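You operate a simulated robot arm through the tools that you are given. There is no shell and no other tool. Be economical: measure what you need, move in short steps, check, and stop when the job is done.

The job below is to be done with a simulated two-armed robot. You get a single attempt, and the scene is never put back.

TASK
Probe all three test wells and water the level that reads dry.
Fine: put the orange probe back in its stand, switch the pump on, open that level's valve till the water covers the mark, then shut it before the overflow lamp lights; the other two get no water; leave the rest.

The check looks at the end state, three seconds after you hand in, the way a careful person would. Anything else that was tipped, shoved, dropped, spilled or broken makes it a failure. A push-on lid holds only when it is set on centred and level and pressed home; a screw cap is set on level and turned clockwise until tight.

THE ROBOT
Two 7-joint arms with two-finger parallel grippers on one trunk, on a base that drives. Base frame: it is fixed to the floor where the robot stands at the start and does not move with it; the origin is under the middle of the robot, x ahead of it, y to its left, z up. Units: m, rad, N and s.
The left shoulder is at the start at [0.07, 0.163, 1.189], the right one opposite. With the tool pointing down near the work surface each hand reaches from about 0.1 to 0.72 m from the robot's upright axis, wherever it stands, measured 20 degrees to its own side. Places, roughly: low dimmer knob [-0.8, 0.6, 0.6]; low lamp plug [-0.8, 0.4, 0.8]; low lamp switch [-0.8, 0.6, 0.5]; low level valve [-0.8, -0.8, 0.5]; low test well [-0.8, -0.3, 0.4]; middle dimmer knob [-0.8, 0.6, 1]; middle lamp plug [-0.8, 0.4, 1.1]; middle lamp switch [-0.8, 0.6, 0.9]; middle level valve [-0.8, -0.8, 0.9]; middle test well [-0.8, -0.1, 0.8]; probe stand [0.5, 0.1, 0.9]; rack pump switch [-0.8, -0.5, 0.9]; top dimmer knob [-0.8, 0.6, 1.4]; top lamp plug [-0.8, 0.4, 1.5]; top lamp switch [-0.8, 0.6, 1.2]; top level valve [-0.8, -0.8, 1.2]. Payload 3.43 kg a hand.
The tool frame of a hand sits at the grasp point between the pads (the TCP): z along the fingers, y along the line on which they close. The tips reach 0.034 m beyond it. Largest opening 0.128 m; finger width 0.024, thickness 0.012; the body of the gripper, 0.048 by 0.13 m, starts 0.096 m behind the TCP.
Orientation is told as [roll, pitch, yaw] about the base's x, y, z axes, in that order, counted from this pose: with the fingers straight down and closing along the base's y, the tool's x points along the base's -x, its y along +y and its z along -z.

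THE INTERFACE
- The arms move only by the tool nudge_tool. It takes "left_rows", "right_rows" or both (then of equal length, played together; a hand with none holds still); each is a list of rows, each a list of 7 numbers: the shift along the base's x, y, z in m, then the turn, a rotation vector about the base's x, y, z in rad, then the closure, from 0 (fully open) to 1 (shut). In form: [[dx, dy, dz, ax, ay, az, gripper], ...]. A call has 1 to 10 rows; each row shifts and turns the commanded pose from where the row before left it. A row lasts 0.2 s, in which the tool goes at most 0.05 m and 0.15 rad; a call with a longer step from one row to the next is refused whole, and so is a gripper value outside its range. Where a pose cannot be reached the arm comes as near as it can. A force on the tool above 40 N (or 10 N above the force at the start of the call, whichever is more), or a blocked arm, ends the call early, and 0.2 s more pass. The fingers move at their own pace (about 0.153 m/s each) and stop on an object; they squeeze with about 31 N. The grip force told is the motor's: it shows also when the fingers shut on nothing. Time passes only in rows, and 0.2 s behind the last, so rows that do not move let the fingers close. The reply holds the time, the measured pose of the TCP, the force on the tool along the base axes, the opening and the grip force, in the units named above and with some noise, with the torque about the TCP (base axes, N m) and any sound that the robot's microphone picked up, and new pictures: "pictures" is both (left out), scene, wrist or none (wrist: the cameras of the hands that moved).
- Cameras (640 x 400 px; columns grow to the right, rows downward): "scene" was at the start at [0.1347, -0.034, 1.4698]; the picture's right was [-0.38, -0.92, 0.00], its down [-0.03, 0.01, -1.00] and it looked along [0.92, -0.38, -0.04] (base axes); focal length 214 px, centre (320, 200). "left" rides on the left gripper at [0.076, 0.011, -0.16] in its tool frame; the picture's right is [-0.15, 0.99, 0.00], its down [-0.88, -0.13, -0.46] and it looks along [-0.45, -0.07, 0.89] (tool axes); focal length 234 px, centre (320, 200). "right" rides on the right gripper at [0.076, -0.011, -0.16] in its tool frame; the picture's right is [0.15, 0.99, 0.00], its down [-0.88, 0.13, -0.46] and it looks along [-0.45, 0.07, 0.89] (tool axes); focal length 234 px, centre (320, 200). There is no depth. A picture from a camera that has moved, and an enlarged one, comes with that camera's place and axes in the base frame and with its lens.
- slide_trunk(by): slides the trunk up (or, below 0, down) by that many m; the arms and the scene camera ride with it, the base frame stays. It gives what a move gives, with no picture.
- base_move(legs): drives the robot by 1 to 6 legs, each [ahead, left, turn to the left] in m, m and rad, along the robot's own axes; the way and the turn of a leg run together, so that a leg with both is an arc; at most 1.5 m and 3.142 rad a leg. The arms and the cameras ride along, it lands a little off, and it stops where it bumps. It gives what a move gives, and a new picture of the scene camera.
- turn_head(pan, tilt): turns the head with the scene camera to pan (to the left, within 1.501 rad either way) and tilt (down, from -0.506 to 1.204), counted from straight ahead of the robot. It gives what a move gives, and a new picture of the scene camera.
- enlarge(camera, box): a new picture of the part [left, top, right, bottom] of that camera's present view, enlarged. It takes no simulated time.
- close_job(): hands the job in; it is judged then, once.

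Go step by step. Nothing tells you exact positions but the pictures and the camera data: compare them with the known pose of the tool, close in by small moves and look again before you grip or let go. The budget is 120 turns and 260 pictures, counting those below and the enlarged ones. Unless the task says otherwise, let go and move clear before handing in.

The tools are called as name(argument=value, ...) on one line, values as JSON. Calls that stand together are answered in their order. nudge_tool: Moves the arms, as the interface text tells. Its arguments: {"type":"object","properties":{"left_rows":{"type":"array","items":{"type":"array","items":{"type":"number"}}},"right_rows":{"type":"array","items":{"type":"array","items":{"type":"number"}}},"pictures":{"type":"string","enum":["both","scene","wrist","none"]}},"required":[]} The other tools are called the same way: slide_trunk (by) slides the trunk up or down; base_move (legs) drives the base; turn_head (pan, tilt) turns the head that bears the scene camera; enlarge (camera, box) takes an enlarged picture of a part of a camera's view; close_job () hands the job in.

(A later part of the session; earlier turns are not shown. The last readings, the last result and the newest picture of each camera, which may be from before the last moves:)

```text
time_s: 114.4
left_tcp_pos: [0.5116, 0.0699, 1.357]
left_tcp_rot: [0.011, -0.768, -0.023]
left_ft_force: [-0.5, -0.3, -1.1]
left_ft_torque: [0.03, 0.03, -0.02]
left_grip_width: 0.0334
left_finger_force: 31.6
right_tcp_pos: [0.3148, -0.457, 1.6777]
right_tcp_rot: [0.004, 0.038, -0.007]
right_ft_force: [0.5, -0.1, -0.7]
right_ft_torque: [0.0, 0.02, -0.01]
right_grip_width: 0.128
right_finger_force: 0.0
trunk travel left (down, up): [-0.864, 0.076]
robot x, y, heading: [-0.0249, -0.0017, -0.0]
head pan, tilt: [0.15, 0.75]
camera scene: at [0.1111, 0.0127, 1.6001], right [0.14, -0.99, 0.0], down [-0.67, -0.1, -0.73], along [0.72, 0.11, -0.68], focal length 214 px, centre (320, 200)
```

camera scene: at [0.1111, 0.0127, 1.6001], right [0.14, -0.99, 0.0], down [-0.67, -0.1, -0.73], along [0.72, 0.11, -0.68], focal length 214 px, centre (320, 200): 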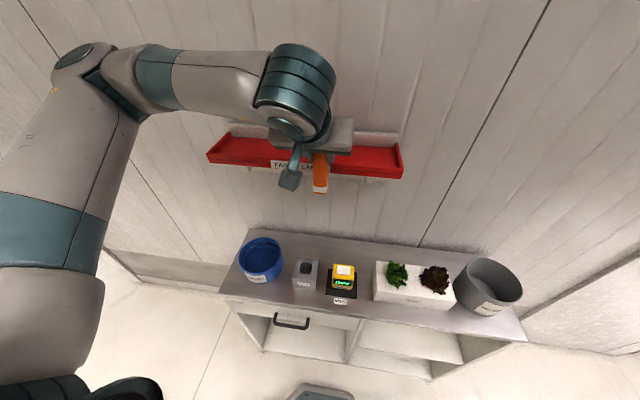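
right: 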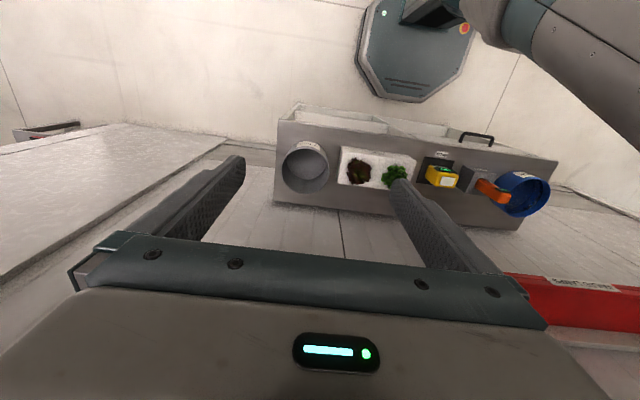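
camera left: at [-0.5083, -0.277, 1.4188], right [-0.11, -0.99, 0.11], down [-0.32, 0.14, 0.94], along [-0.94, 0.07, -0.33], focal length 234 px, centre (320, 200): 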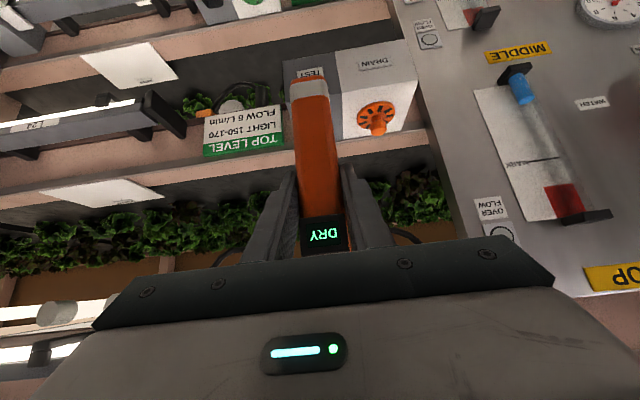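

Lower the trunk to the original height, back up 0.13, shift the hand toward the stand.

base_move(legs=[[-0.13, 0, 0]])

slide_trunk(by=-0.25)

nudge_tool(left_rows=[[0.02, 0.02, 0, 0, 0, 0.008, 1], [0.02, 0.02, 0, 0, 0, 0, 1], [0.015, 0.009, -0.01, 0, 0, 0, 1]], pictures="both")

enlarge(camera="left", box=[250, 10, 370, 110])

```text
time_s: 115.7
left_tcp_pos: [0.3852, 0.0709, 1.3547]
left_tcp_rot: [0.013, -0.763, -0.023]
left_ft_force: [0.3, -0.2, -0.9]
left_ft_torque: [0.02, 0.02, -0.02]
left_grip_width: 0.0335
left_finger_force: 30.7
right_tcp_pos: [0.1916, -0.4571, 1.677]
right_tcp_rot: [0.004, 0.041, -0.007]
right_ft_force: [-0.2, -0.3, 0.7]
right_ft_torque: [-0.02, 0.01, 0.0]
right_grip_width: 0.1279
right_finger_force: 0.0
trunk travel left (down, up): [-0.864, 0.076]
robot x, y, heading: [-0.1502, -0.0003, -0.002]
head pan, tilt: [0.15, 0.75]
camera scene: at [-0.0139, 0.0135, 1.5996], right [0.14, -0.99, 0.0], down [-0.68, -0.1, -0.73], along [0.72, 0.11, -0.68], focal length 214 px, centre (320, 200)
```

scene: 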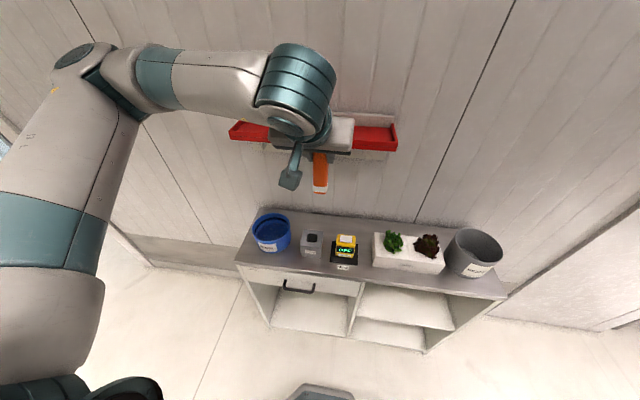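

```text
time_s: 118.3
left_tcp_pos: [0.382, 0.0715, 1.1063]
left_tcp_rot: [0.01, -0.767, -0.022]
left_ft_force: [0.8, -0.6, -1.0]
left_ft_torque: [0.02, 0.03, 0.02]
left_grip_width: 0.0332
left_finger_force: 31.1
right_tcp_pos: [0.1872, -0.4569, 1.4268]
right_tcp_rot: [0.004, 0.037, -0.006]
right_ft_force: [0.3, 0.2, 0.9]
right_ft_torque: [0.01, 0.0, 0.01]
right_grip_width: 0.1281
right_finger_force: 0.1
trunk travel left (down, up): [-0.614, 0.326]
robot x, y, heading: [-0.1539, 0.0003, -0.008]
head pan, tilt: [0.15, 0.75]
```

```text
time_s: 119.1
left_tcp_pos: [0.4399, 0.1198, 1.0965]
left_tcp_rot: [0.01, -0.766, -0.015]
left_ft_force: [0.3, -0.9, -1.1]
left_ft_torque: [0.0, -0.01, -0.01]
left_grip_width: 0.0331
left_finger_force: 30.9
right_tcp_pos: [0.1881, -0.4571, 1.4278]
right_tcp_rot: [0.004, 0.039, -0.008]
right_ft_force: [-0.8, 0.1, -0.3]
right_ft_torque: [0.01, -0.04, 0.01]
right_grip_width: 0.1278
right_finger_force: 0.0
trunk travel left (down, up): [-0.614, 0.326]
robot x, y, heading: [-0.1464, 0.0002, -0.006]
head pan, tilt: [0.15, 0.75]
camera scene: at [-0.0171, 0.0136, 1.35], right [0.14, -0.99, 0.0], down [-0.68, -0.1, -0.73], along [0.72, 0.11, -0.68], focal length 214 px, centre (320, 200)
camera left: at [0.2739, 0.133, 1.1585], right [0.11, 0.99, 0.11], down [0.32, -0.14, 0.94], along [0.94, -0.07, -0.33], focal length 234 px, centre (320, 200)
```

scene: 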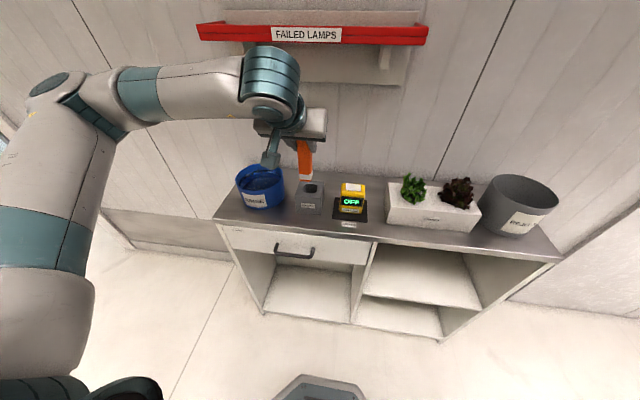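
left: 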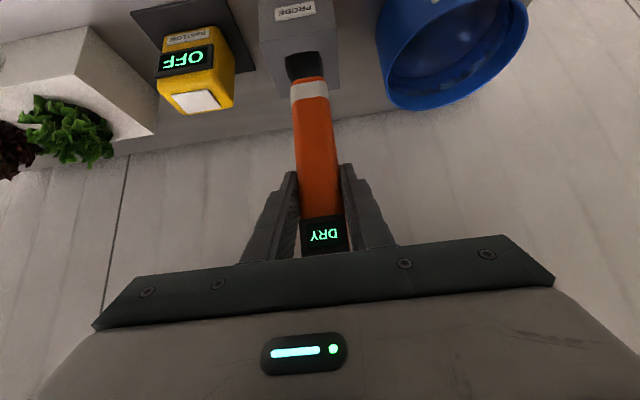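

```text
4.00 times, centred on (310, 60) of left
camera zoom: at [0.2739, 0.133, 1.1585], right [0.11, 0.99, 0.11], down [0.32, -0.14, 0.94], along [0.94, -0.07, -0.33], focal length 937 px, centre (360, 760)
```

zoom: 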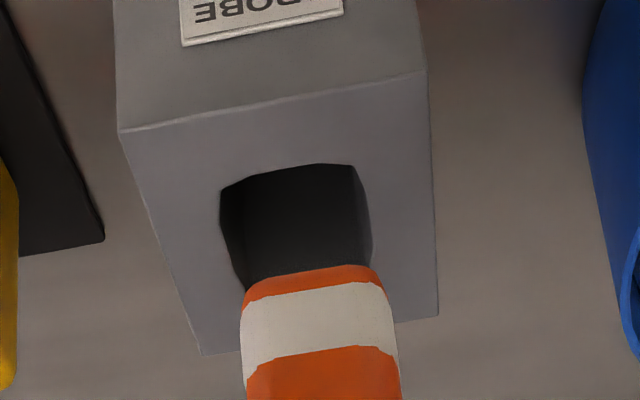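

Check with the scene camera to triangulate the stand's hole.

enlarge(camera="scene", box=[280, 165, 340, 213])

```text
8.33 times, centred on (310, 189) of scene
camera zoom: at [-0.0171, 0.0136, 1.35], right [0.14, -0.99, 0.0], down [-0.68, -0.1, -0.73], along [0.72, 0.11, -0.68], focal length 1787 px, centre (403, 292)
```

zoom: 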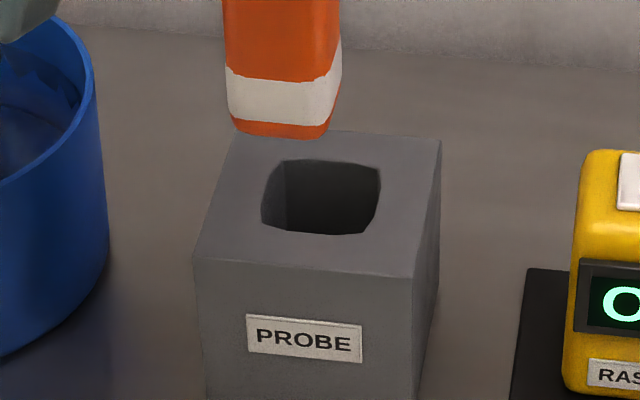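

Target TCP ≈ (0.467,0.118). Move over and lower to the rim.

nudge_tool(left_rows=[[0.0135, -0.001, 0, 0, 0, 0, 1], [0.0135, -0.0008, 0, 0, 0, 0, 1], [0, 0, -0.02, 0, 0, 0, 1], [0, 0, -0.02, 0, 0, 0, 1], [0, 0, -0.004, 0, 0, 0, 1]], pictures="none")

enlarge(camera="scene", box=[280, 165, 340, 213])

enlarge(camera="left", box=[250, 50, 370, 150])

```text
time_s: 120.3
left_tcp_pos: [0.4651, 0.1187, 1.0524]
left_tcp_rot: [0.011, -0.766, -0.014]
left_ft_force: [-0.3, -0.2, -1.1]
left_ft_torque: [0.03, 0.0, -0.03]
left_grip_width: 0.0335
left_finger_force: 31.0
right_tcp_pos: [0.1878, -0.4571, 1.4269]
right_tcp_rot: [0.005, 0.037, -0.008]
right_ft_force: [-0.6, 0.1, -0.3]
right_ft_torque: [-0.02, 0.02, -0.03]
right_grip_width: 0.1279
right_finger_force: 0.1
trunk travel left (down, up): [-0.614, 0.326]
robot x, y, heading: [-0.1529, 0.0009, -0.004]
head pan, tilt: [0.15, 0.75]
```

```text
8.33 times, centred on (310, 189) of scene
camera zoom: at [-0.0178, 0.0134, 1.3501], right [0.14, -0.99, 0.0], down [-0.67, -0.1, -0.73], along [0.72, 0.11, -0.68], focal length 1787 px, centre (403, 292)
```

zoom: 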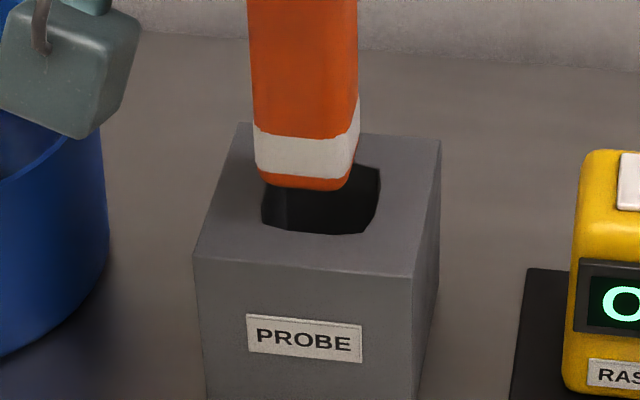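

```text
4.00 times, centred on (310, 100) of left
camera zoom: at [0.2998, 0.1318, 1.1153], right [0.11, 0.99, 0.11], down [0.32, -0.14, 0.94], along [0.94, -0.07, -0.33], focal length 937 px, centre (360, 600)
```

zoom: 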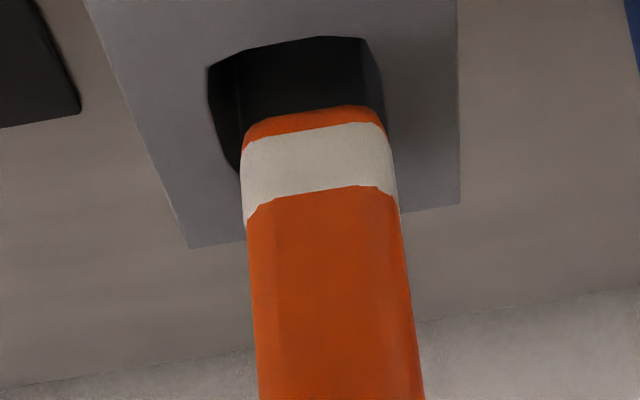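

Shift -y 4 mm, then lower slightly and recheck.

nudge_tool(left_rows=[[-0.001, -0.004, 0, 0, 0, 0, 1], [0, 0, -0.008, 0, 0, 0, 1], [0, 0, 0, 0, 0, 0, 1]], pictures="none")

enlarge(camera="scene", box=[280, 165, 340, 213])

enlarge(camera="left", box=[250, 50, 370, 150])

```text
time_s: 121.1
left_tcp_pos: [0.4642, 0.1157, 1.044]
left_tcp_rot: [0.011, -0.767, -0.014]
left_ft_force: [-0.2, -0.4, -1.2]
left_ft_torque: [-0.03, 0.02, 0.0]
left_grip_width: 0.0336
left_finger_force: 30.6
right_tcp_pos: [0.1873, -0.4562, 1.427]
right_tcp_rot: [0.002, 0.038, -0.008]
right_ft_force: [0.0, 0.7, 0.8]
right_ft_torque: [0.04, -0.01, 0.0]
right_grip_width: 0.1278
right_finger_force: 0.0
trunk travel left (down, up): [-0.614, 0.326]
robot x, y, heading: [-0.1501, 0.0015, -0.011]
head pan, tilt: [0.15, 0.75]
```

```text
8.33 times, centred on (310, 189) of scene
camera zoom: at [-0.0177, 0.0135, 1.3501], right [0.14, -0.99, 0.0], down [-0.68, -0.1, -0.73], along [0.72, 0.11, -0.68], focal length 1787 px, centre (403, 292)
```

zoom: 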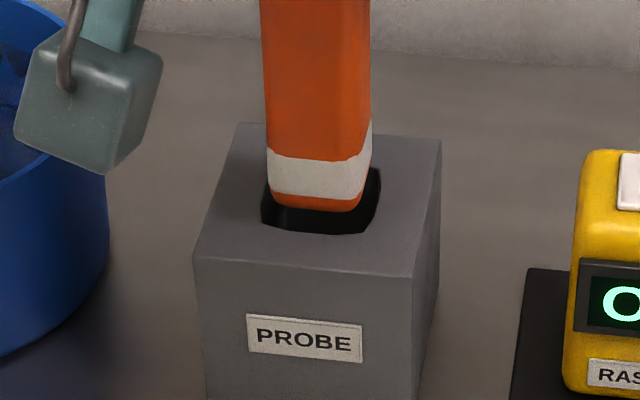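

```text
4.00 times, centred on (310, 100) of left
camera zoom: at [0.2992, 0.1275, 1.1065], right [0.11, 0.99, 0.11], down [0.32, -0.14, 0.94], along [0.94, -0.07, -0.33], focal length 937 px, centre (360, 600)
```

zoom: 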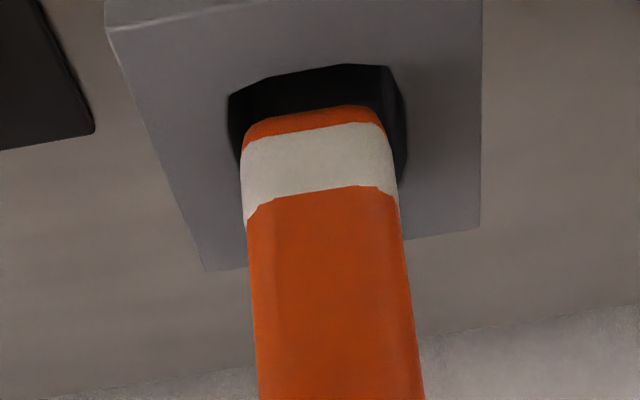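

Well aligned. Lower into the stand.

nudge_tool(left_rows=[[0, 0, -0.006, 0, 0, 0, 1], [0, 0, -0.007, 0, 0, 0, 1], [0, 0, -0.007, 0, 0, 0, 1], [0, 0, -0.007, 0, 0, 0, 1]], pictures="wrist")

enlarge(camera="scene", box=[280, 165, 340, 213])

```text
time_s: 122.1
left_tcp_pos: [0.4645, 0.115, 1.0168]
left_tcp_rot: [0.007, -0.766, -0.014]
left_ft_force: [1.1, -0.5, -0.8]
left_ft_torque: [0.01, -0.12, 0.01]
left_grip_width: 0.0337
left_finger_force: 31.1
right_tcp_pos: [0.187, -0.456, 1.4277]
right_tcp_rot: [0.003, 0.038, -0.007]
right_ft_force: [-0.6, 0.7, -0.3]
right_ft_torque: [-0.03, 0.01, -0.03]
right_grip_width: 0.1281
right_finger_force: 0.1
trunk travel left (down, up): [-0.614, 0.326]
robot x, y, heading: [-0.1489, -0.002, -0.011]
head pan, tilt: [0.15, 0.75]
camera left: at [0.2994, 0.1272, 1.0793], right [0.11, 0.99, 0.11], down [0.32, -0.14, 0.94], along [0.94, -0.07, -0.33], focal length 234 px, centre (320, 200)
```

left: 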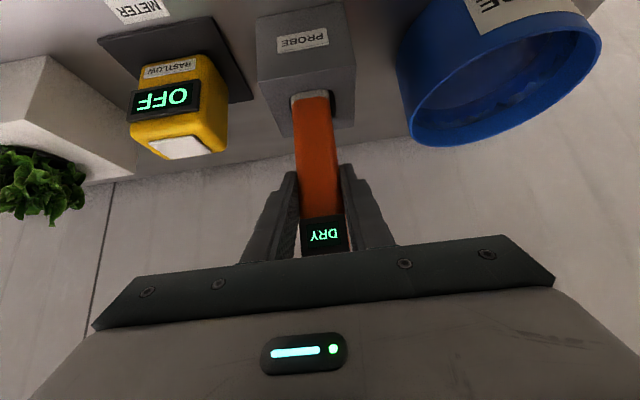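

```text
8.33 times, centred on (310, 189) of scene
camera zoom: at [-0.0172, 0.0136, 1.35], right [0.14, -0.99, 0.0], down [-0.68, -0.1, -0.73], along [0.72, 0.11, -0.68], focal length 1787 px, centre (403, 292)
```

zoom: 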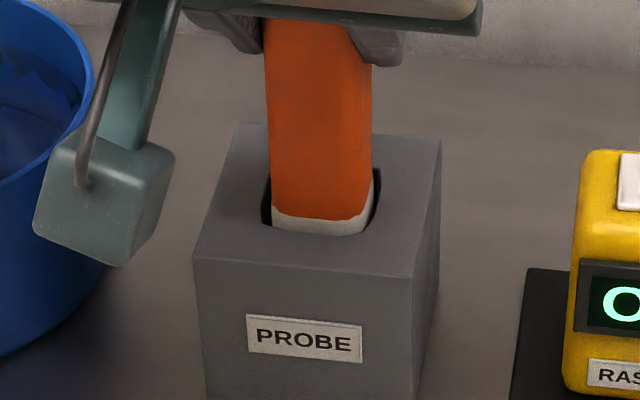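

Entered. Go down to near the bottom.

nudge_tool(left_rows=[[0.002, 0, -0.007, 0, 0, 0, 1], [0, 0, -0.008, 0, 0, 0, 1], [0, 0, -0.008, 0, 0, 0, 1], [0, 0, -0.005, 0, 0, 0, 1], [0, 0, -0.004, 0, 0, 0, 1]], pictures="wrist")

```text
time_s: 123.3
left_tcp_pos: [0.4654, 0.114, 0.9836]
left_tcp_rot: [0.012, -0.764, -0.017]
left_ft_force: [0.7, -0.4, -1.6]
left_ft_torque: [0.06, 0.02, -0.02]
left_grip_width: 0.0332
left_finger_force: 30.9
right_tcp_pos: [0.1881, -0.4568, 1.4285]
right_tcp_rot: [0.004, 0.036, -0.006]
right_ft_force: [0.4, -0.5, 1.3]
right_ft_torque: [0.02, 0.01, 0.01]
right_grip_width: 0.1278
right_finger_force: 0.2
trunk travel left (down, up): [-0.614, 0.326]
robot x, y, heading: [-0.1486, 0.0014, -0.003]
head pan, tilt: [0.15, 0.75]
camera left: at [0.3008, 0.1269, 1.0468], right [0.11, 0.99, 0.11], down [0.32, -0.14, 0.94], along [0.94, -0.07, -0.33], focal length 234 px, centre (320, 200)
```

left: 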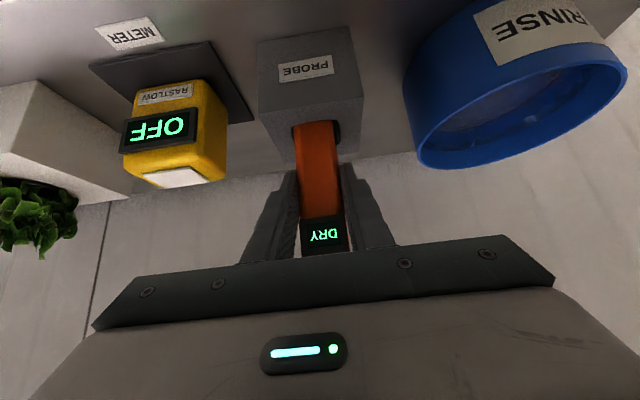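

Lower a few mm more, then open.

nudge_tool(left_rows=[[0, 0, -0.004, 0, 0, 0, 1], [0, 0, 0, 0, 0, 0, 0.7], [0, 0, 0, 0, 0, 0, 0.5], [0, 0, 0, 0, 0, 0, 0.5], [0, 0, 0, 0, 0, 0, 0.5]], pictures="wrist")

```text
time_s: 124.5
left_tcp_pos: [0.4659, 0.1154, 0.9805]
left_tcp_rot: [0.011, -0.766, -0.014]
left_ft_force: [0.0, -0.6, 1.2]
left_ft_torque: [0.04, -0.01, -0.03]
left_grip_width: 0.0639
left_finger_force: 0.1
right_tcp_pos: [0.1881, -0.4567, 1.4272]
right_tcp_rot: [0.004, 0.036, -0.007]
right_ft_force: [0.3, 0.4, 1.1]
right_ft_torque: [0.0, -0.01, 0.01]
right_grip_width: 0.1279
right_finger_force: 0.0
trunk travel left (down, up): [-0.614, 0.326]
robot x, y, heading: [-0.1502, -0.0009, -0.001]
head pan, tilt: [0.15, 0.75]
camera left: at [0.3005, 0.127, 1.0434], right [0.11, 0.99, 0.11], down [0.32, -0.14, 0.94], along [0.94, -0.07, -0.33], focal length 234 px, centre (320, 200)
```

left: 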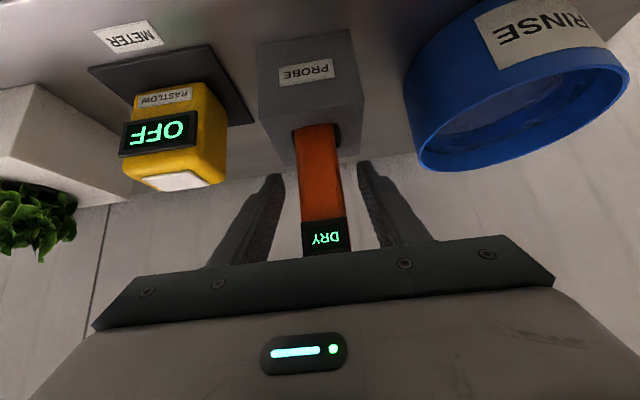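

Probe is seated. Retreat straight back along the tool axis.

nudge_tool(left_rows=[[-0.02, 0, 0.02, 0, 0, 0, 0.5], [-0.02, 0, 0.02, 0, 0, 0, 0.5], [-0.02, 0, 0.02, 0, 0, 0, 0.5], [-0.02, 0, 0.02, 0, 0, 0, 0.5], [-0.02, 0, 0.02, 0, 0, 0, 0.5], [-0.01, 0, 0.03, 0, 0, 0, 0.5], [0, 0, 0.04, 0, 0, 0, 0.5]], pictures="both")

enlarge(camera="scene", box=[230, 140, 380, 240])

```text
time_s: 126.1
left_tcp_pos: [0.3532, 0.1118, 1.1493]
left_tcp_rot: [0.013, -0.765, -0.016]
left_ft_force: [0.8, -0.9, 1.0]
left_ft_torque: [0.02, 0.02, 0.02]
left_grip_width: 0.0637
left_finger_force: 0.0
right_tcp_pos: [0.1867, -0.4568, 1.4278]
right_tcp_rot: [0.004, 0.037, -0.008]
right_ft_force: [0.1, 0.3, 1.3]
right_ft_torque: [0.02, -0.01, 0.0]
right_grip_width: 0.1282
right_finger_force: 0.0
trunk travel left (down, up): [-0.614, 0.326]
robot x, y, heading: [-0.1505, 0.002, -0.004]
head pan, tilt: [0.15, 0.75]
camera scene: at [-0.0184, 0.0129, 1.3501], right [0.14, -0.99, 0.0], down [-0.67, -0.1, -0.73], along [0.72, 0.11, -0.68], focal length 214 px, centre (320, 200)
camera left: at [0.1886, 0.125, 1.2116], right [0.11, 0.99, 0.11], down [0.32, -0.14, 0.94], along [0.94, -0.07, -0.33], focal length 234 px, centre (320, 200)
```

scene: 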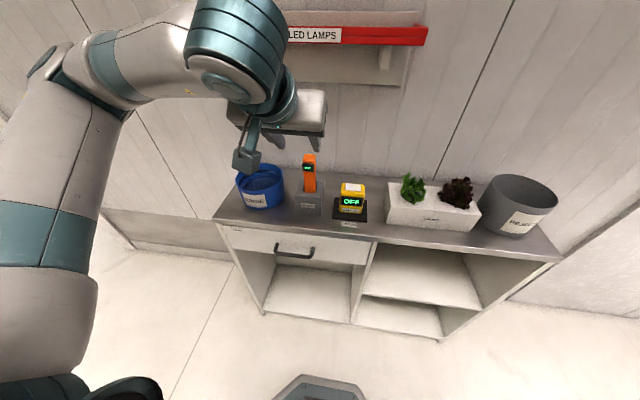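
left: 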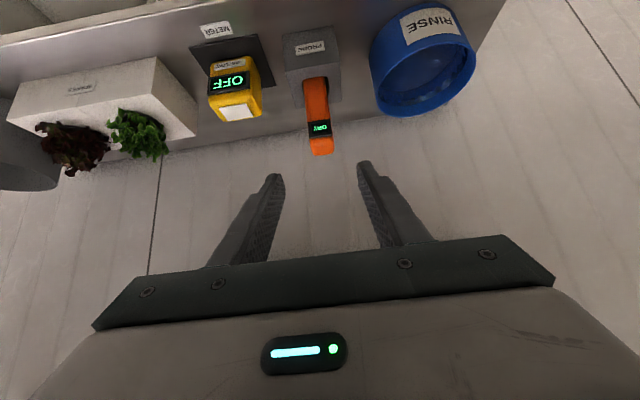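

```text
4.00 times, centred on (305, 190) of scene
camera zoom: at [-0.0184, 0.0129, 1.3501], right [0.14, -0.99, 0.0], down [-0.67, -0.1, -0.73], along [0.72, 0.11, -0.68], focal length 858 px, centre (380, 240)
```

zoom: 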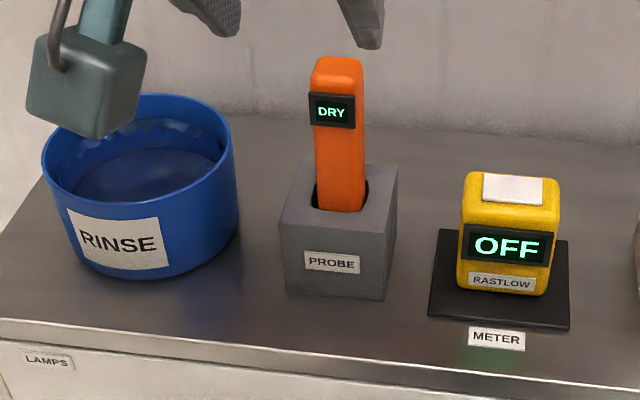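

Probe is back in its stand reading DRY. Now turn to the rack and go over to the valve panel.

base_move(legs=[[0.14, 0, 0], [0, 0, 1.57], [0, 0, 1.57], [0, 0.45, 0]])

turn_head(pan=0.35, tilt=0.3)

```text
time_s: 137.4
left_tcp_pos: [-0.5095, -0.5682, 1.1494]
left_tcp_rot: [0.01, -0.767, -3.14]
left_ft_force: [0.7, 0.5, -0.2]
left_ft_torque: [0.0, 0.01, 0.03]
left_grip_width: 0.064
left_finger_force: 0.1
right_tcp_pos: [-0.3517, 0.0028, 1.4273]
right_tcp_rot: [0.005, 0.035, -3.132]
right_ft_force: [0.6, 0.0, -0.1]
right_ft_torque: [-0.02, -0.01, -0.03]
right_grip_width: 0.1282
right_finger_force: 0.0
trunk travel left (down, up): [-0.614, 0.326]
robot x, y, heading: [-0.0044, -0.4511, -3.126]
head pan, tilt: [0.15, 0.75]
camera scene: at [-0.1382, -0.462, 1.3501], right [-0.16, 0.99, 0.0], down [0.67, 0.11, -0.73], along [-0.72, -0.12, -0.68], focal length 214 px, centre (320, 200)
```

scene: 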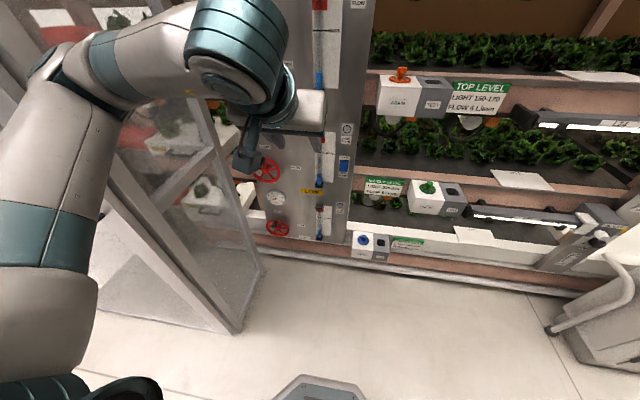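

```text
time_s: 138.3
left_tcp_pos: [-0.5103, -0.5696, 1.1495]
left_tcp_rot: [0.01, -0.766, -3.139]
left_ft_force: [-0.3, 0.3, -0.2]
left_ft_torque: [0.03, 0.01, -0.01]
left_grip_width: 0.0643
left_finger_force: 0.0
right_tcp_pos: [-0.3523, 0.004, 1.4268]
right_tcp_rot: [0.006, 0.035, -3.132]
right_ft_force: [0.7, -0.2, 0.0]
right_ft_torque: [-0.04, -0.01, -0.02]
right_grip_width: 0.128
right_finger_force: 0.1
trunk travel left (down, up): [-0.614, 0.326]
robot x, y, heading: [-0.0091, -0.4426, -3.129]
head pan, tilt: [0.351, 0.3]
camera scene: at [-0.1438, -0.4817, 1.3903], right [-0.35, 0.94, 0.0], down [0.28, 0.1, -0.95], along [-0.89, -0.34, -0.3], focal length 214 px, centre (320, 200)
```

scene: 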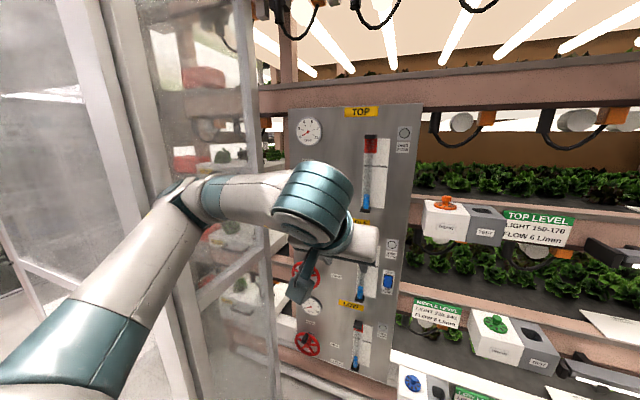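

Panel is reachable with the left arm from here. Zoom in on the pump switch and the valves.

enlarge(camera="scene", box=[360, 240, 420, 300])

enlarge(camera="left", box=[0, 0, 640, 400])

```text
6.67 times, centred on (390, 270) of scene
camera zoom: at [-0.1438, -0.4817, 1.3903], right [-0.35, 0.94, 0.0], down [0.28, 0.1, -0.95], along [-0.89, -0.34, -0.3], focal length 1430 px, centre (-147, -267)
```

zoom: 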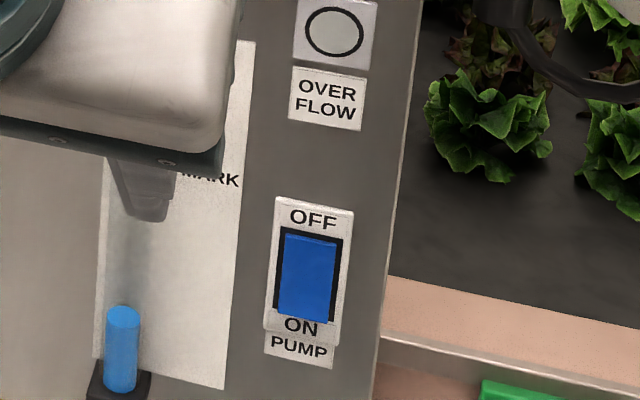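

```text
1.00 times, centred on (320, 200) of left (not enlarged: the box is as wide or as high as the picture)
camera zoom: at [-0.3452, -0.5773, 1.2112], right [-0.1, -0.99, 0.11], down [-0.32, 0.13, 0.94], along [-0.94, 0.06, -0.33], focal length 234 px, centre (320, 200)
```

zoom: 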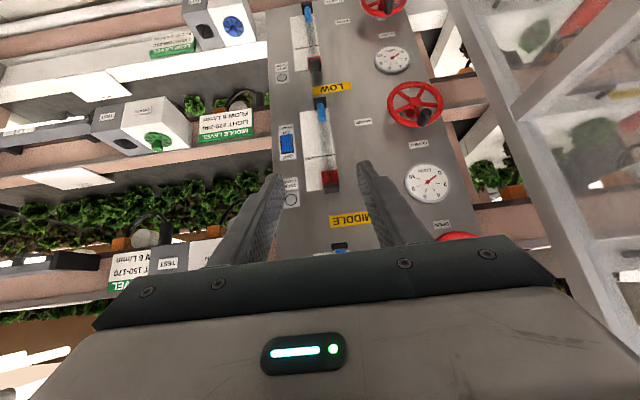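

Switch rocker at ≈(-0.815,-0.484,0.89): OFF now (top pressed), so I must press the lower half. Close the gripper, shift right, lower the trunk, drive in a bit.

nudge_tool(left_rows=[[0, 0.02, 0, 0, 0, 0, 0.7], [0, 0.025, 0, 0, 0, 0, 1], [0, 0.025, 0, 0, 0, 0, 1], [0, 0.016, 0, 0, 0, 0, 1], [0, 0, 0, 0, 0, 0, 1]], pictures="none")

slide_trunk(by=-0.2)

base_move(legs=[[0.12, 0, 0]])

enlarge(camera="left", box=[0, 0, 640, 400])

```text
time_s: 139.5
left_tcp_pos: [-0.5105, -0.4823, 1.1491]
left_tcp_rot: [0.009, -0.765, -3.141]
left_ft_force: [-0.3, -0.2, 0.5]
left_ft_torque: [0.02, 0.02, 0.01]
left_grip_width: 0.0
left_finger_force: 31.6
right_tcp_pos: [-0.3523, 0.0013, 1.4279]
right_tcp_rot: [0.004, 0.036, -3.132]
right_ft_force: [0.4, -0.3, 0.3]
right_ft_torque: [-0.01, -0.03, -0.02]
right_grip_width: 0.1283
right_finger_force: 0.1
trunk travel left (down, up): [-0.614, 0.326]
robot x, y, heading: [-0.0073, -0.4508, -3.128]
head pan, tilt: [0.351, 0.3]
```

```text
time_s: 141.7
left_tcp_pos: [-0.5098, -0.4827, 0.949]
left_tcp_rot: [0.011, -0.766, -3.142]
left_ft_force: [-0.5, 0.4, -0.4]
left_ft_torque: [-0.01, 0.0, -0.04]
left_grip_width: 0.0003
left_finger_force: 30.8
right_tcp_pos: [-0.3521, 0.0028, 1.2271]
right_tcp_rot: [0.005, 0.037, -3.131]
right_ft_force: [0.5, -0.3, 0.3]
right_ft_torque: [0.03, -0.02, -0.01]
right_grip_width: 0.128
right_finger_force: 0.2
trunk travel left (down, up): [-0.414, 0.526]
robot x, y, heading: [-0.0026, -0.4494, -3.128]
head pan, tilt: [0.351, 0.3]
```

```text
time_s: 142.9
left_tcp_pos: [-0.6311, -0.4837, 0.9481]
left_tcp_rot: [0.01, -0.765, -3.14]
left_ft_force: [-0.5, -0.4, 0.3]
left_ft_torque: [0.0, -0.03, -0.02]
left_grip_width: 0.0
left_finger_force: 31.1
right_tcp_pos: [-0.4738, 0.0012, 1.2274]
right_tcp_rot: [0.005, 0.039, -3.13]
right_ft_force: [-1.3, 0.4, 0.1]
right_ft_torque: [-0.03, -0.01, 0.0]
right_grip_width: 0.1278
right_finger_force: 0.0
trunk travel left (down, up): [-0.414, 0.526]
robot x, y, heading: [-0.1263, -0.4492, -3.134]
head pan, tilt: [0.351, 0.3]
camera scene: at [-0.2653, -0.4835, 1.1903], right [-0.35, 0.93, 0.0], down [0.28, 0.1, -0.95], along [-0.89, -0.34, -0.3], focal length 214 px, centre (320, 200)
```

scene: 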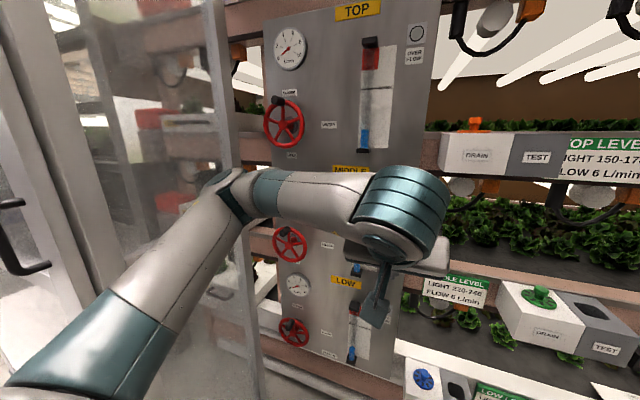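

```text
1.00 times, centred on (320, 200) of left (not enlarged: the box is as wide or as high as the picture)
camera zoom: at [-0.466, -0.4932, 1.011], right [-0.1, -0.99, 0.11], down [-0.32, 0.13, 0.94], along [-0.94, 0.06, -0.33], focal length 234 px, centre (320, 200)
```

zoom: 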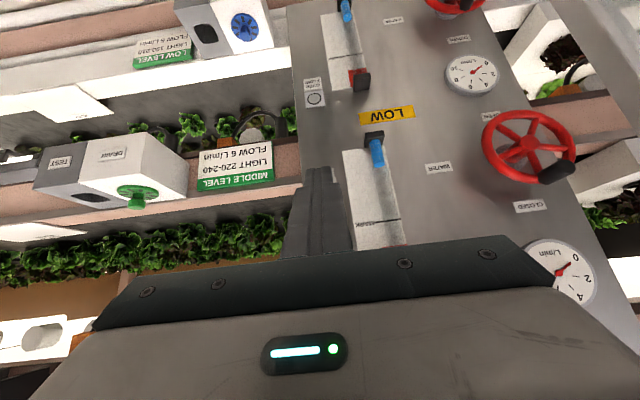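

Approach with the closed fingertips toward the lower half of the rocker, stopping short to look.

nudge_tool(left_rows=[[-0.03, 0.001, -0.014, 0, 0, 0, 1], [-0.03, 0.001, -0.014, 0, 0, 0, 1], [-0.03, 0.001, -0.014, 0, 0, 0, 1], [-0.02, 0, -0.012, 0, 0, 0, 1]], pictures="both")

enlarge(camera="left", box=[270, 120, 390, 240])

```text
time_s: 143.9
left_tcp_pos: [-0.742, -0.4808, 0.8939]
left_tcp_rot: [0.01, -0.767, -3.141]
left_ft_force: [0.2, -1.1, 0.0]
left_ft_torque: [0.01, 0.01, 0.0]
left_grip_width: 0.0
left_finger_force: 30.5
right_tcp_pos: [-0.4749, 0.0012, 1.2268]
right_tcp_rot: [0.005, 0.038, -3.131]
right_ft_force: [0.0, 0.8, 0.2]
right_ft_torque: [-0.01, 0.0, -0.01]
right_grip_width: 0.128
right_finger_force: 0.1
trunk travel left (down, up): [-0.414, 0.526]
robot x, y, heading: [-0.1271, -0.4482, -3.132]
head pan, tilt: [0.351, 0.3]
camera scene: at [-0.2648, -0.4835, 1.1904], right [-0.35, 0.93, 0.0], down [0.28, 0.1, -0.96], along [-0.89, -0.34, -0.3], focal length 214 px, centre (320, 200)
camera left: at [-0.5763, -0.4893, 0.9556], right [-0.1, -0.99, 0.11], down [-0.32, 0.13, 0.94], along [-0.94, 0.06, -0.33], focal length 234 px, centre (320, 200)
```

scene: 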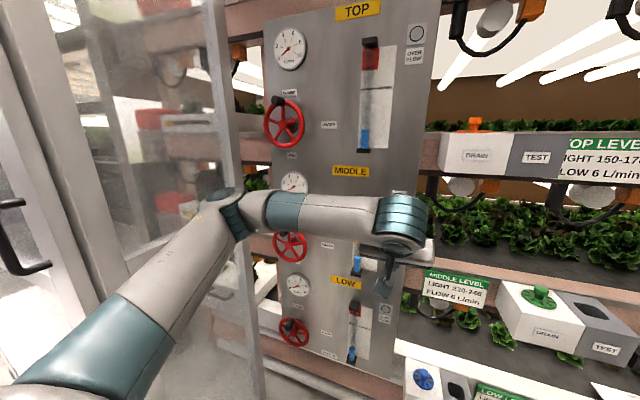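
left: 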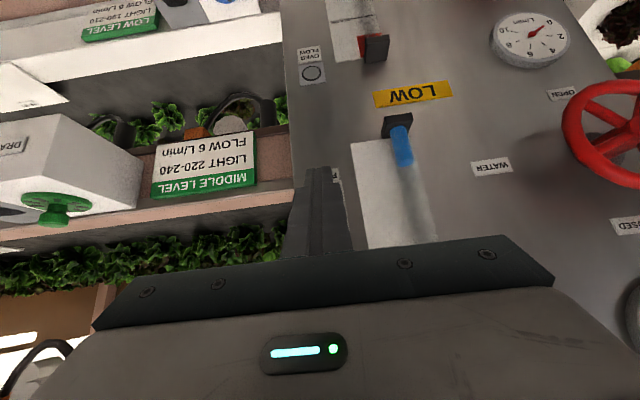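

```text
3.33 times, centred on (330, 180) of left
camera zoom: at [-0.5763, -0.4893, 0.9556], right [-0.1, -0.99, 0.11], down [-0.32, 0.13, 0.94], along [-0.94, 0.06, -0.33], focal length 781 px, centre (287, 267)
```

zoom: 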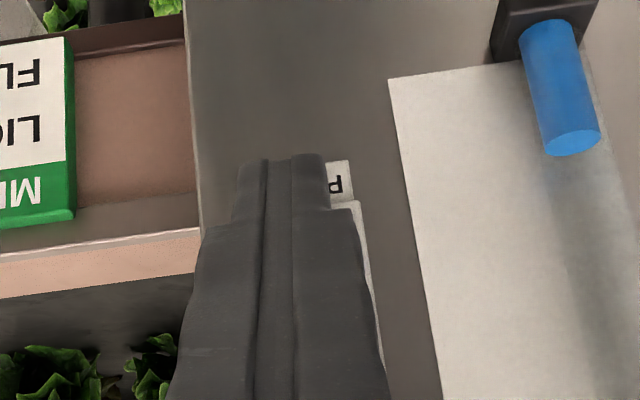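

Fingertips are centred on the switch laterally. Lower 1.1 cm and push forward in small steps.

nudge_tool(left_rows=[[0, 0, -0.011, 0, 0, 0, 1], [-0.01, 0, 0, 0, 0, 0, 1], [-0.008, 0, 0, 0, 0, 0, 1], [-0.006, 0, 0, 0, 0, 0, 1], [-0.005, 0, 0, 0, 0, 0, 1]], pictures="wrist")

enlarge(camera="left", box=[270, 120, 390, 240])

```text
time_s: 145.1
left_tcp_pos: [-0.7691, -0.4813, 0.8843]
left_tcp_rot: [0.01, -0.764, -3.14]
left_ft_force: [0.3, 0.0, 0.5]
left_ft_torque: [0.02, -0.03, -0.02]
left_grip_width: 0.0001
left_finger_force: 31.3
right_tcp_pos: [-0.4728, 0.0009, 1.2269]
right_tcp_rot: [0.005, 0.039, -3.131]
right_ft_force: [0.2, -0.2, -1.1]
right_ft_torque: [-0.03, 0.01, -0.03]
right_grip_width: 0.128
right_finger_force: 0.1
trunk travel left (down, up): [-0.414, 0.526]
robot x, y, heading: [-0.1258, -0.4508, -3.126]
head pan, tilt: [0.351, 0.3]
camera left: at [-0.6044, -0.49, 0.9465], right [-0.1, -0.99, 0.11], down [-0.32, 0.13, 0.94], along [-0.94, 0.06, -0.33], focal length 234 px, centre (320, 200)
```

left: 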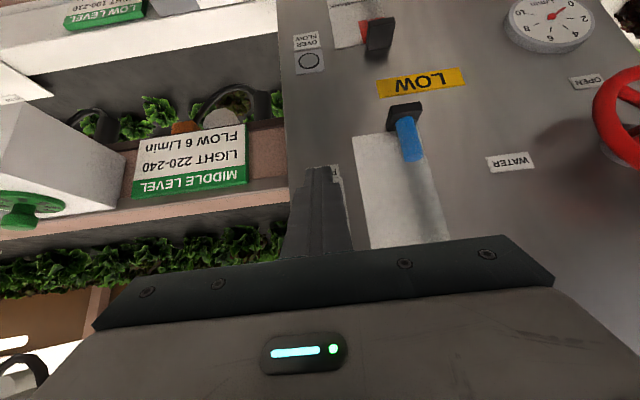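

```text
3.33 times, centred on (330, 180) of left
camera zoom: at [-0.6044, -0.49, 0.9465], right [-0.1, -0.99, 0.11], down [-0.32, 0.13, 0.94], along [-0.94, 0.06, -0.33], focal length 781 px, centre (287, 267)
```

zoom: 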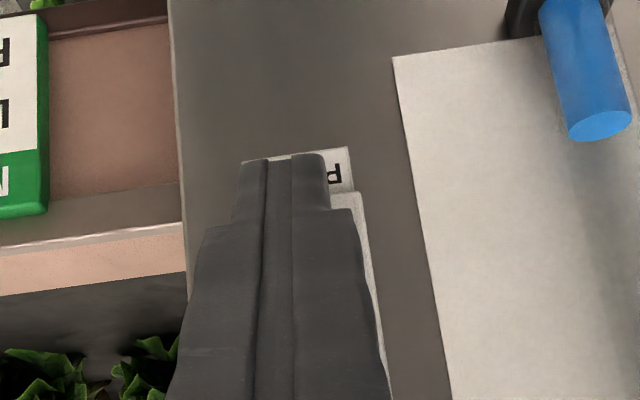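

Still no contact; continue pushing.

nudge_tool(left_rows=[[-0.004, -0.002, -0.002, 0, 0, 0, 1], [-0.004, 0, 0, 0, 0, 0, 1], [-0.004, 0, 0, 0, 0, 0, 1], [-0.004, 0, 0, 0, 0, 0, 1], [-0.004, 0, 0, 0, 0, 0, 1]], pictures="wrist")

```text
time_s: 146.3
left_tcp_pos: [-0.7885, -0.4827, 0.8833]
left_tcp_rot: [0.012, -0.768, -3.142]
left_ft_force: [0.8, 0.4, 0.5]
left_ft_torque: [0.01, 0.01, 0.02]
left_grip_width: 0.0
left_finger_force: 31.1
right_tcp_pos: [-0.4734, 0.0004, 1.2276]
right_tcp_rot: [0.007, 0.038, -3.131]
right_ft_force: [0.1, 1.0, 0.0]
right_ft_torque: [-0.01, -0.01, -0.01]
right_grip_width: 0.1278
right_finger_force: 0.1
trunk travel left (down, up): [-0.414, 0.526]
robot x, y, heading: [-0.1259, -0.4502, -3.133]
head pan, tilt: [0.351, 0.3]
camera left: at [-0.624, -0.4924, 0.9451], right [-0.1, -0.99, 0.11], down [-0.32, 0.13, 0.94], along [-0.94, 0.06, -0.33], focal length 234 px, centre (320, 200)
```

left: 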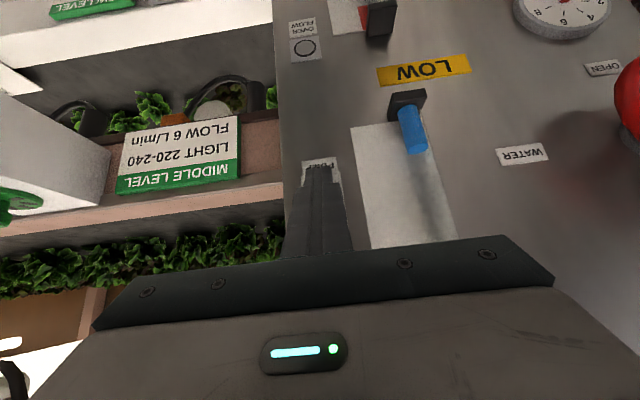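

Still no contact; continue slowly.

nudge_tool(left_rows=[[-0.003, 0, 0, 0, 0, 0, 1], [-0.003, 0, 0, 0, 0, 0, 1], [-0.003, 0, 0, 0, 0, 0, 1], [-0.003, 0, 0, 0, 0, 0, 1]], pictures="wrist")

enlarge(camera="left", box=[270, 120, 390, 240])

```text
time_s: 147.3
left_tcp_pos: [-0.8, -0.4837, 0.882]
left_tcp_rot: [0.01, -0.767, -3.142]
left_ft_force: [8.8, -1.6, -1.1]
left_ft_torque: [0.11, -0.12, -0.01]
left_grip_width: 0.0
left_finger_force: 31.0
right_tcp_pos: [-0.4708, 0.0009, 1.2266]
right_tcp_rot: [0.006, 0.036, -3.132]
right_ft_force: [-0.4, 0.1, 0.1]
right_ft_torque: [-0.01, 0.0, 0.01]
right_grip_width: 0.128
right_finger_force: 0.1
trunk travel left (down, up): [-0.414, 0.526]
robot x, y, heading: [-0.1251, -0.4487, -3.128]
head pan, tilt: [0.351, 0.3]
camera left: at [-0.6345, -0.4918, 0.9446], right [-0.1, -0.99, 0.11], down [-0.32, 0.13, 0.94], along [-0.94, 0.06, -0.33], focal length 234 px, centre (320, 200)
```

left: 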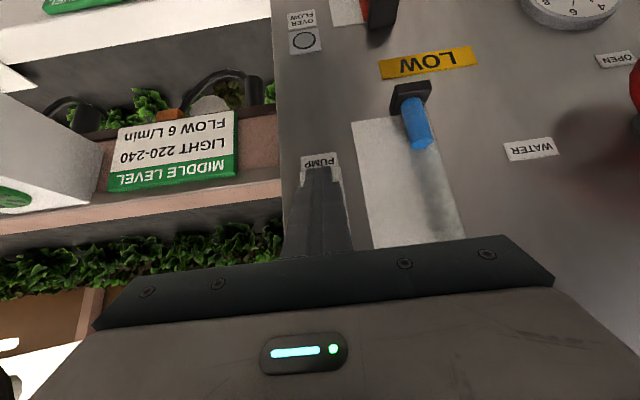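

```text
3.33 times, centred on (330, 180) of left
camera zoom: at [-0.6345, -0.4918, 0.9446], right [-0.1, -0.99, 0.11], down [-0.32, 0.13, 0.94], along [-0.94, 0.06, -0.33], focal length 781 px, centre (287, 267)
```

zoom: 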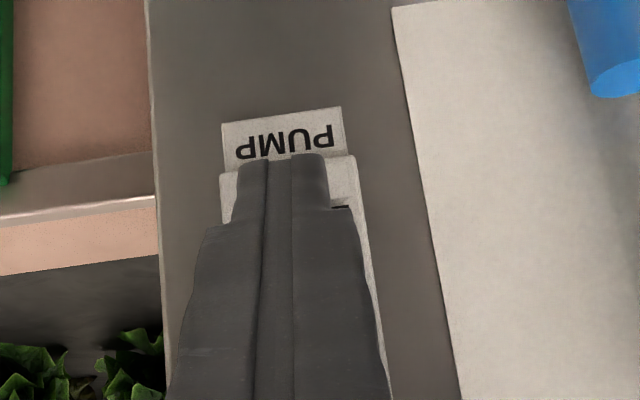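

Contact (9 N) on the lower part of the rocker. Push a little more.

nudge_tool(left_rows=[[-0.003, 0, 0.001, 0, 0, 0, 1], [-0.003, 0, 0, 0, 0, 0, 1], [-0.003, 0, 0, 0, 0, 0, 1], [-0.003, 0, 0, 0, 0, 0, 1]], pictures="wrist")

```text
time_s: 147.9
left_tcp_pos: [-0.8001, -0.4832, 0.881]
left_tcp_rot: [0.013, -0.757, 3.135]
left_ft_force: [17.7, -1.9, 3.6]
left_ft_torque: [-0.15, -0.21, 0.07]
left_grip_width: 0.0
left_finger_force: 30.7
right_tcp_pos: [-0.4708, -0.0002, 1.2276]
right_tcp_rot: [0.005, 0.037, -3.13]
right_ft_force: [0.4, 0.3, -0.4]
right_ft_torque: [0.0, -0.02, 0.02]
right_grip_width: 0.1278
right_finger_force: 0.1
trunk travel left (down, up): [-0.414, 0.526]
robot x, y, heading: [-0.126, -0.4525, -3.13]
head pan, tilt: [0.351, 0.3]
stopped in row 3 (left hand): the force on the tool passed its limit at 44 N (the readings are from after the stop); the commanded pose is now the measured one
camera left: at [-0.6355, -0.4919, 0.9449], right [-0.1, -0.99, 0.11], down [-0.33, 0.14, 0.93], along [-0.94, 0.06, -0.34], focal length 234 px, centre (320, 200)
```

left: 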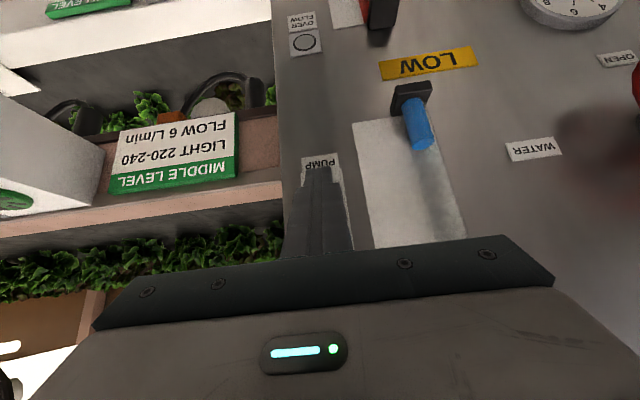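

Hard stop reached. Back off and look at the rocker.

nudge_tool(left_rows=[[0.02, 0, 0, 0, 0, 0, 1], [0.03, 0, 0, 0, 0, 0, 1], [0.03, 0, 0.02, 0, 0, 0, 1], [0.01, 0, 0.04, 0, 0, 0, 1], [0, 0, 0.04, 0, 0, 0, 1]], pictures="wrist")

enlarge(camera="left", box=[270, 90, 390, 210])

enlarge(camera="scene", box=[340, 180, 440, 280])

```text
time_s: 149.1
left_tcp_pos: [-0.7121, -0.4843, 0.9822]
left_tcp_rot: [0.016, -0.758, 3.136]
left_ft_force: [0.7, -0.2, -0.5]
left_ft_torque: [0.0, -0.01, 0.01]
left_grip_width: 0.0
left_finger_force: 31.0
right_tcp_pos: [-0.4715, 0.0021, 1.2271]
right_tcp_rot: [0.006, 0.036, -3.131]
right_ft_force: [0.4, 0.6, -0.4]
right_ft_torque: [-0.02, 0.03, 0.03]
right_grip_width: 0.128
right_finger_force: 0.1
trunk travel left (down, up): [-0.414, 0.526]
robot x, y, heading: [-0.1302, -0.4487, -3.132]
head pan, tilt: [0.351, 0.3]
camera left: at [-0.5478, -0.4932, 1.0449], right [-0.1, -0.99, 0.11], down [-0.33, 0.14, 0.94], along [-0.94, 0.06, -0.34], focal length 234 px, centre (320, 200)
```

left: 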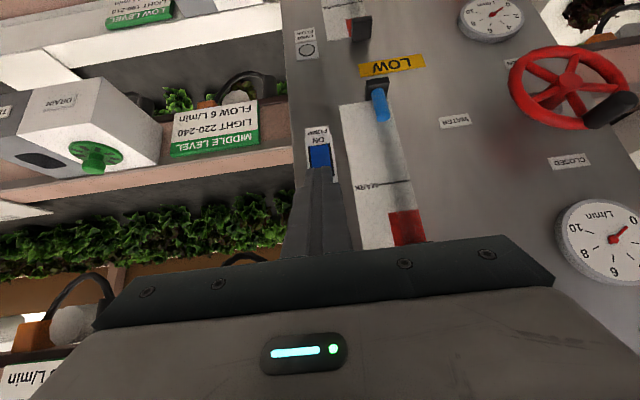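

```text
3.33 times, centred on (330, 150) of left
camera zoom: at [-0.5478, -0.4932, 1.0449], right [-0.1, -0.99, 0.11], down [-0.33, 0.14, 0.94], along [-0.94, 0.06, -0.34], focal length 781 px, centre (287, 367)
```

zoom: 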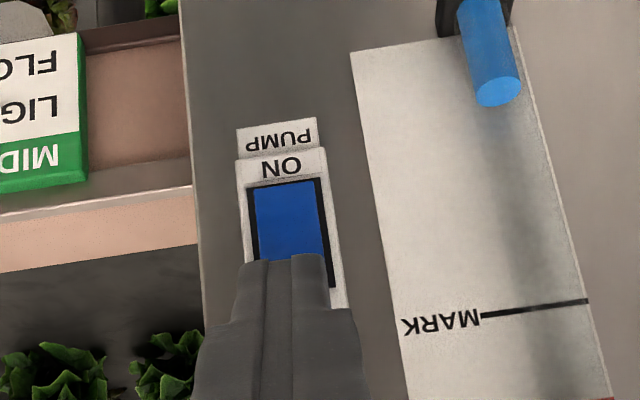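

```text
4.00 times, centred on (390, 230) of scene
camera zoom: at [-0.2631, -0.4835, 1.1904], right [-0.36, 0.93, 0.0], down [0.28, 0.1, -0.96], along [-0.89, -0.34, -0.3], focal length 858 px, centre (40, 80)
```

zoom: 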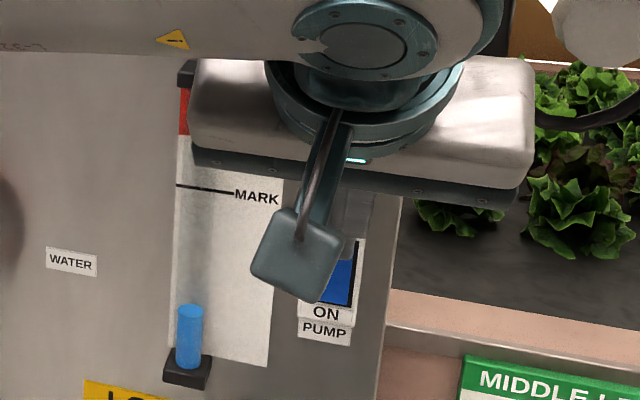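

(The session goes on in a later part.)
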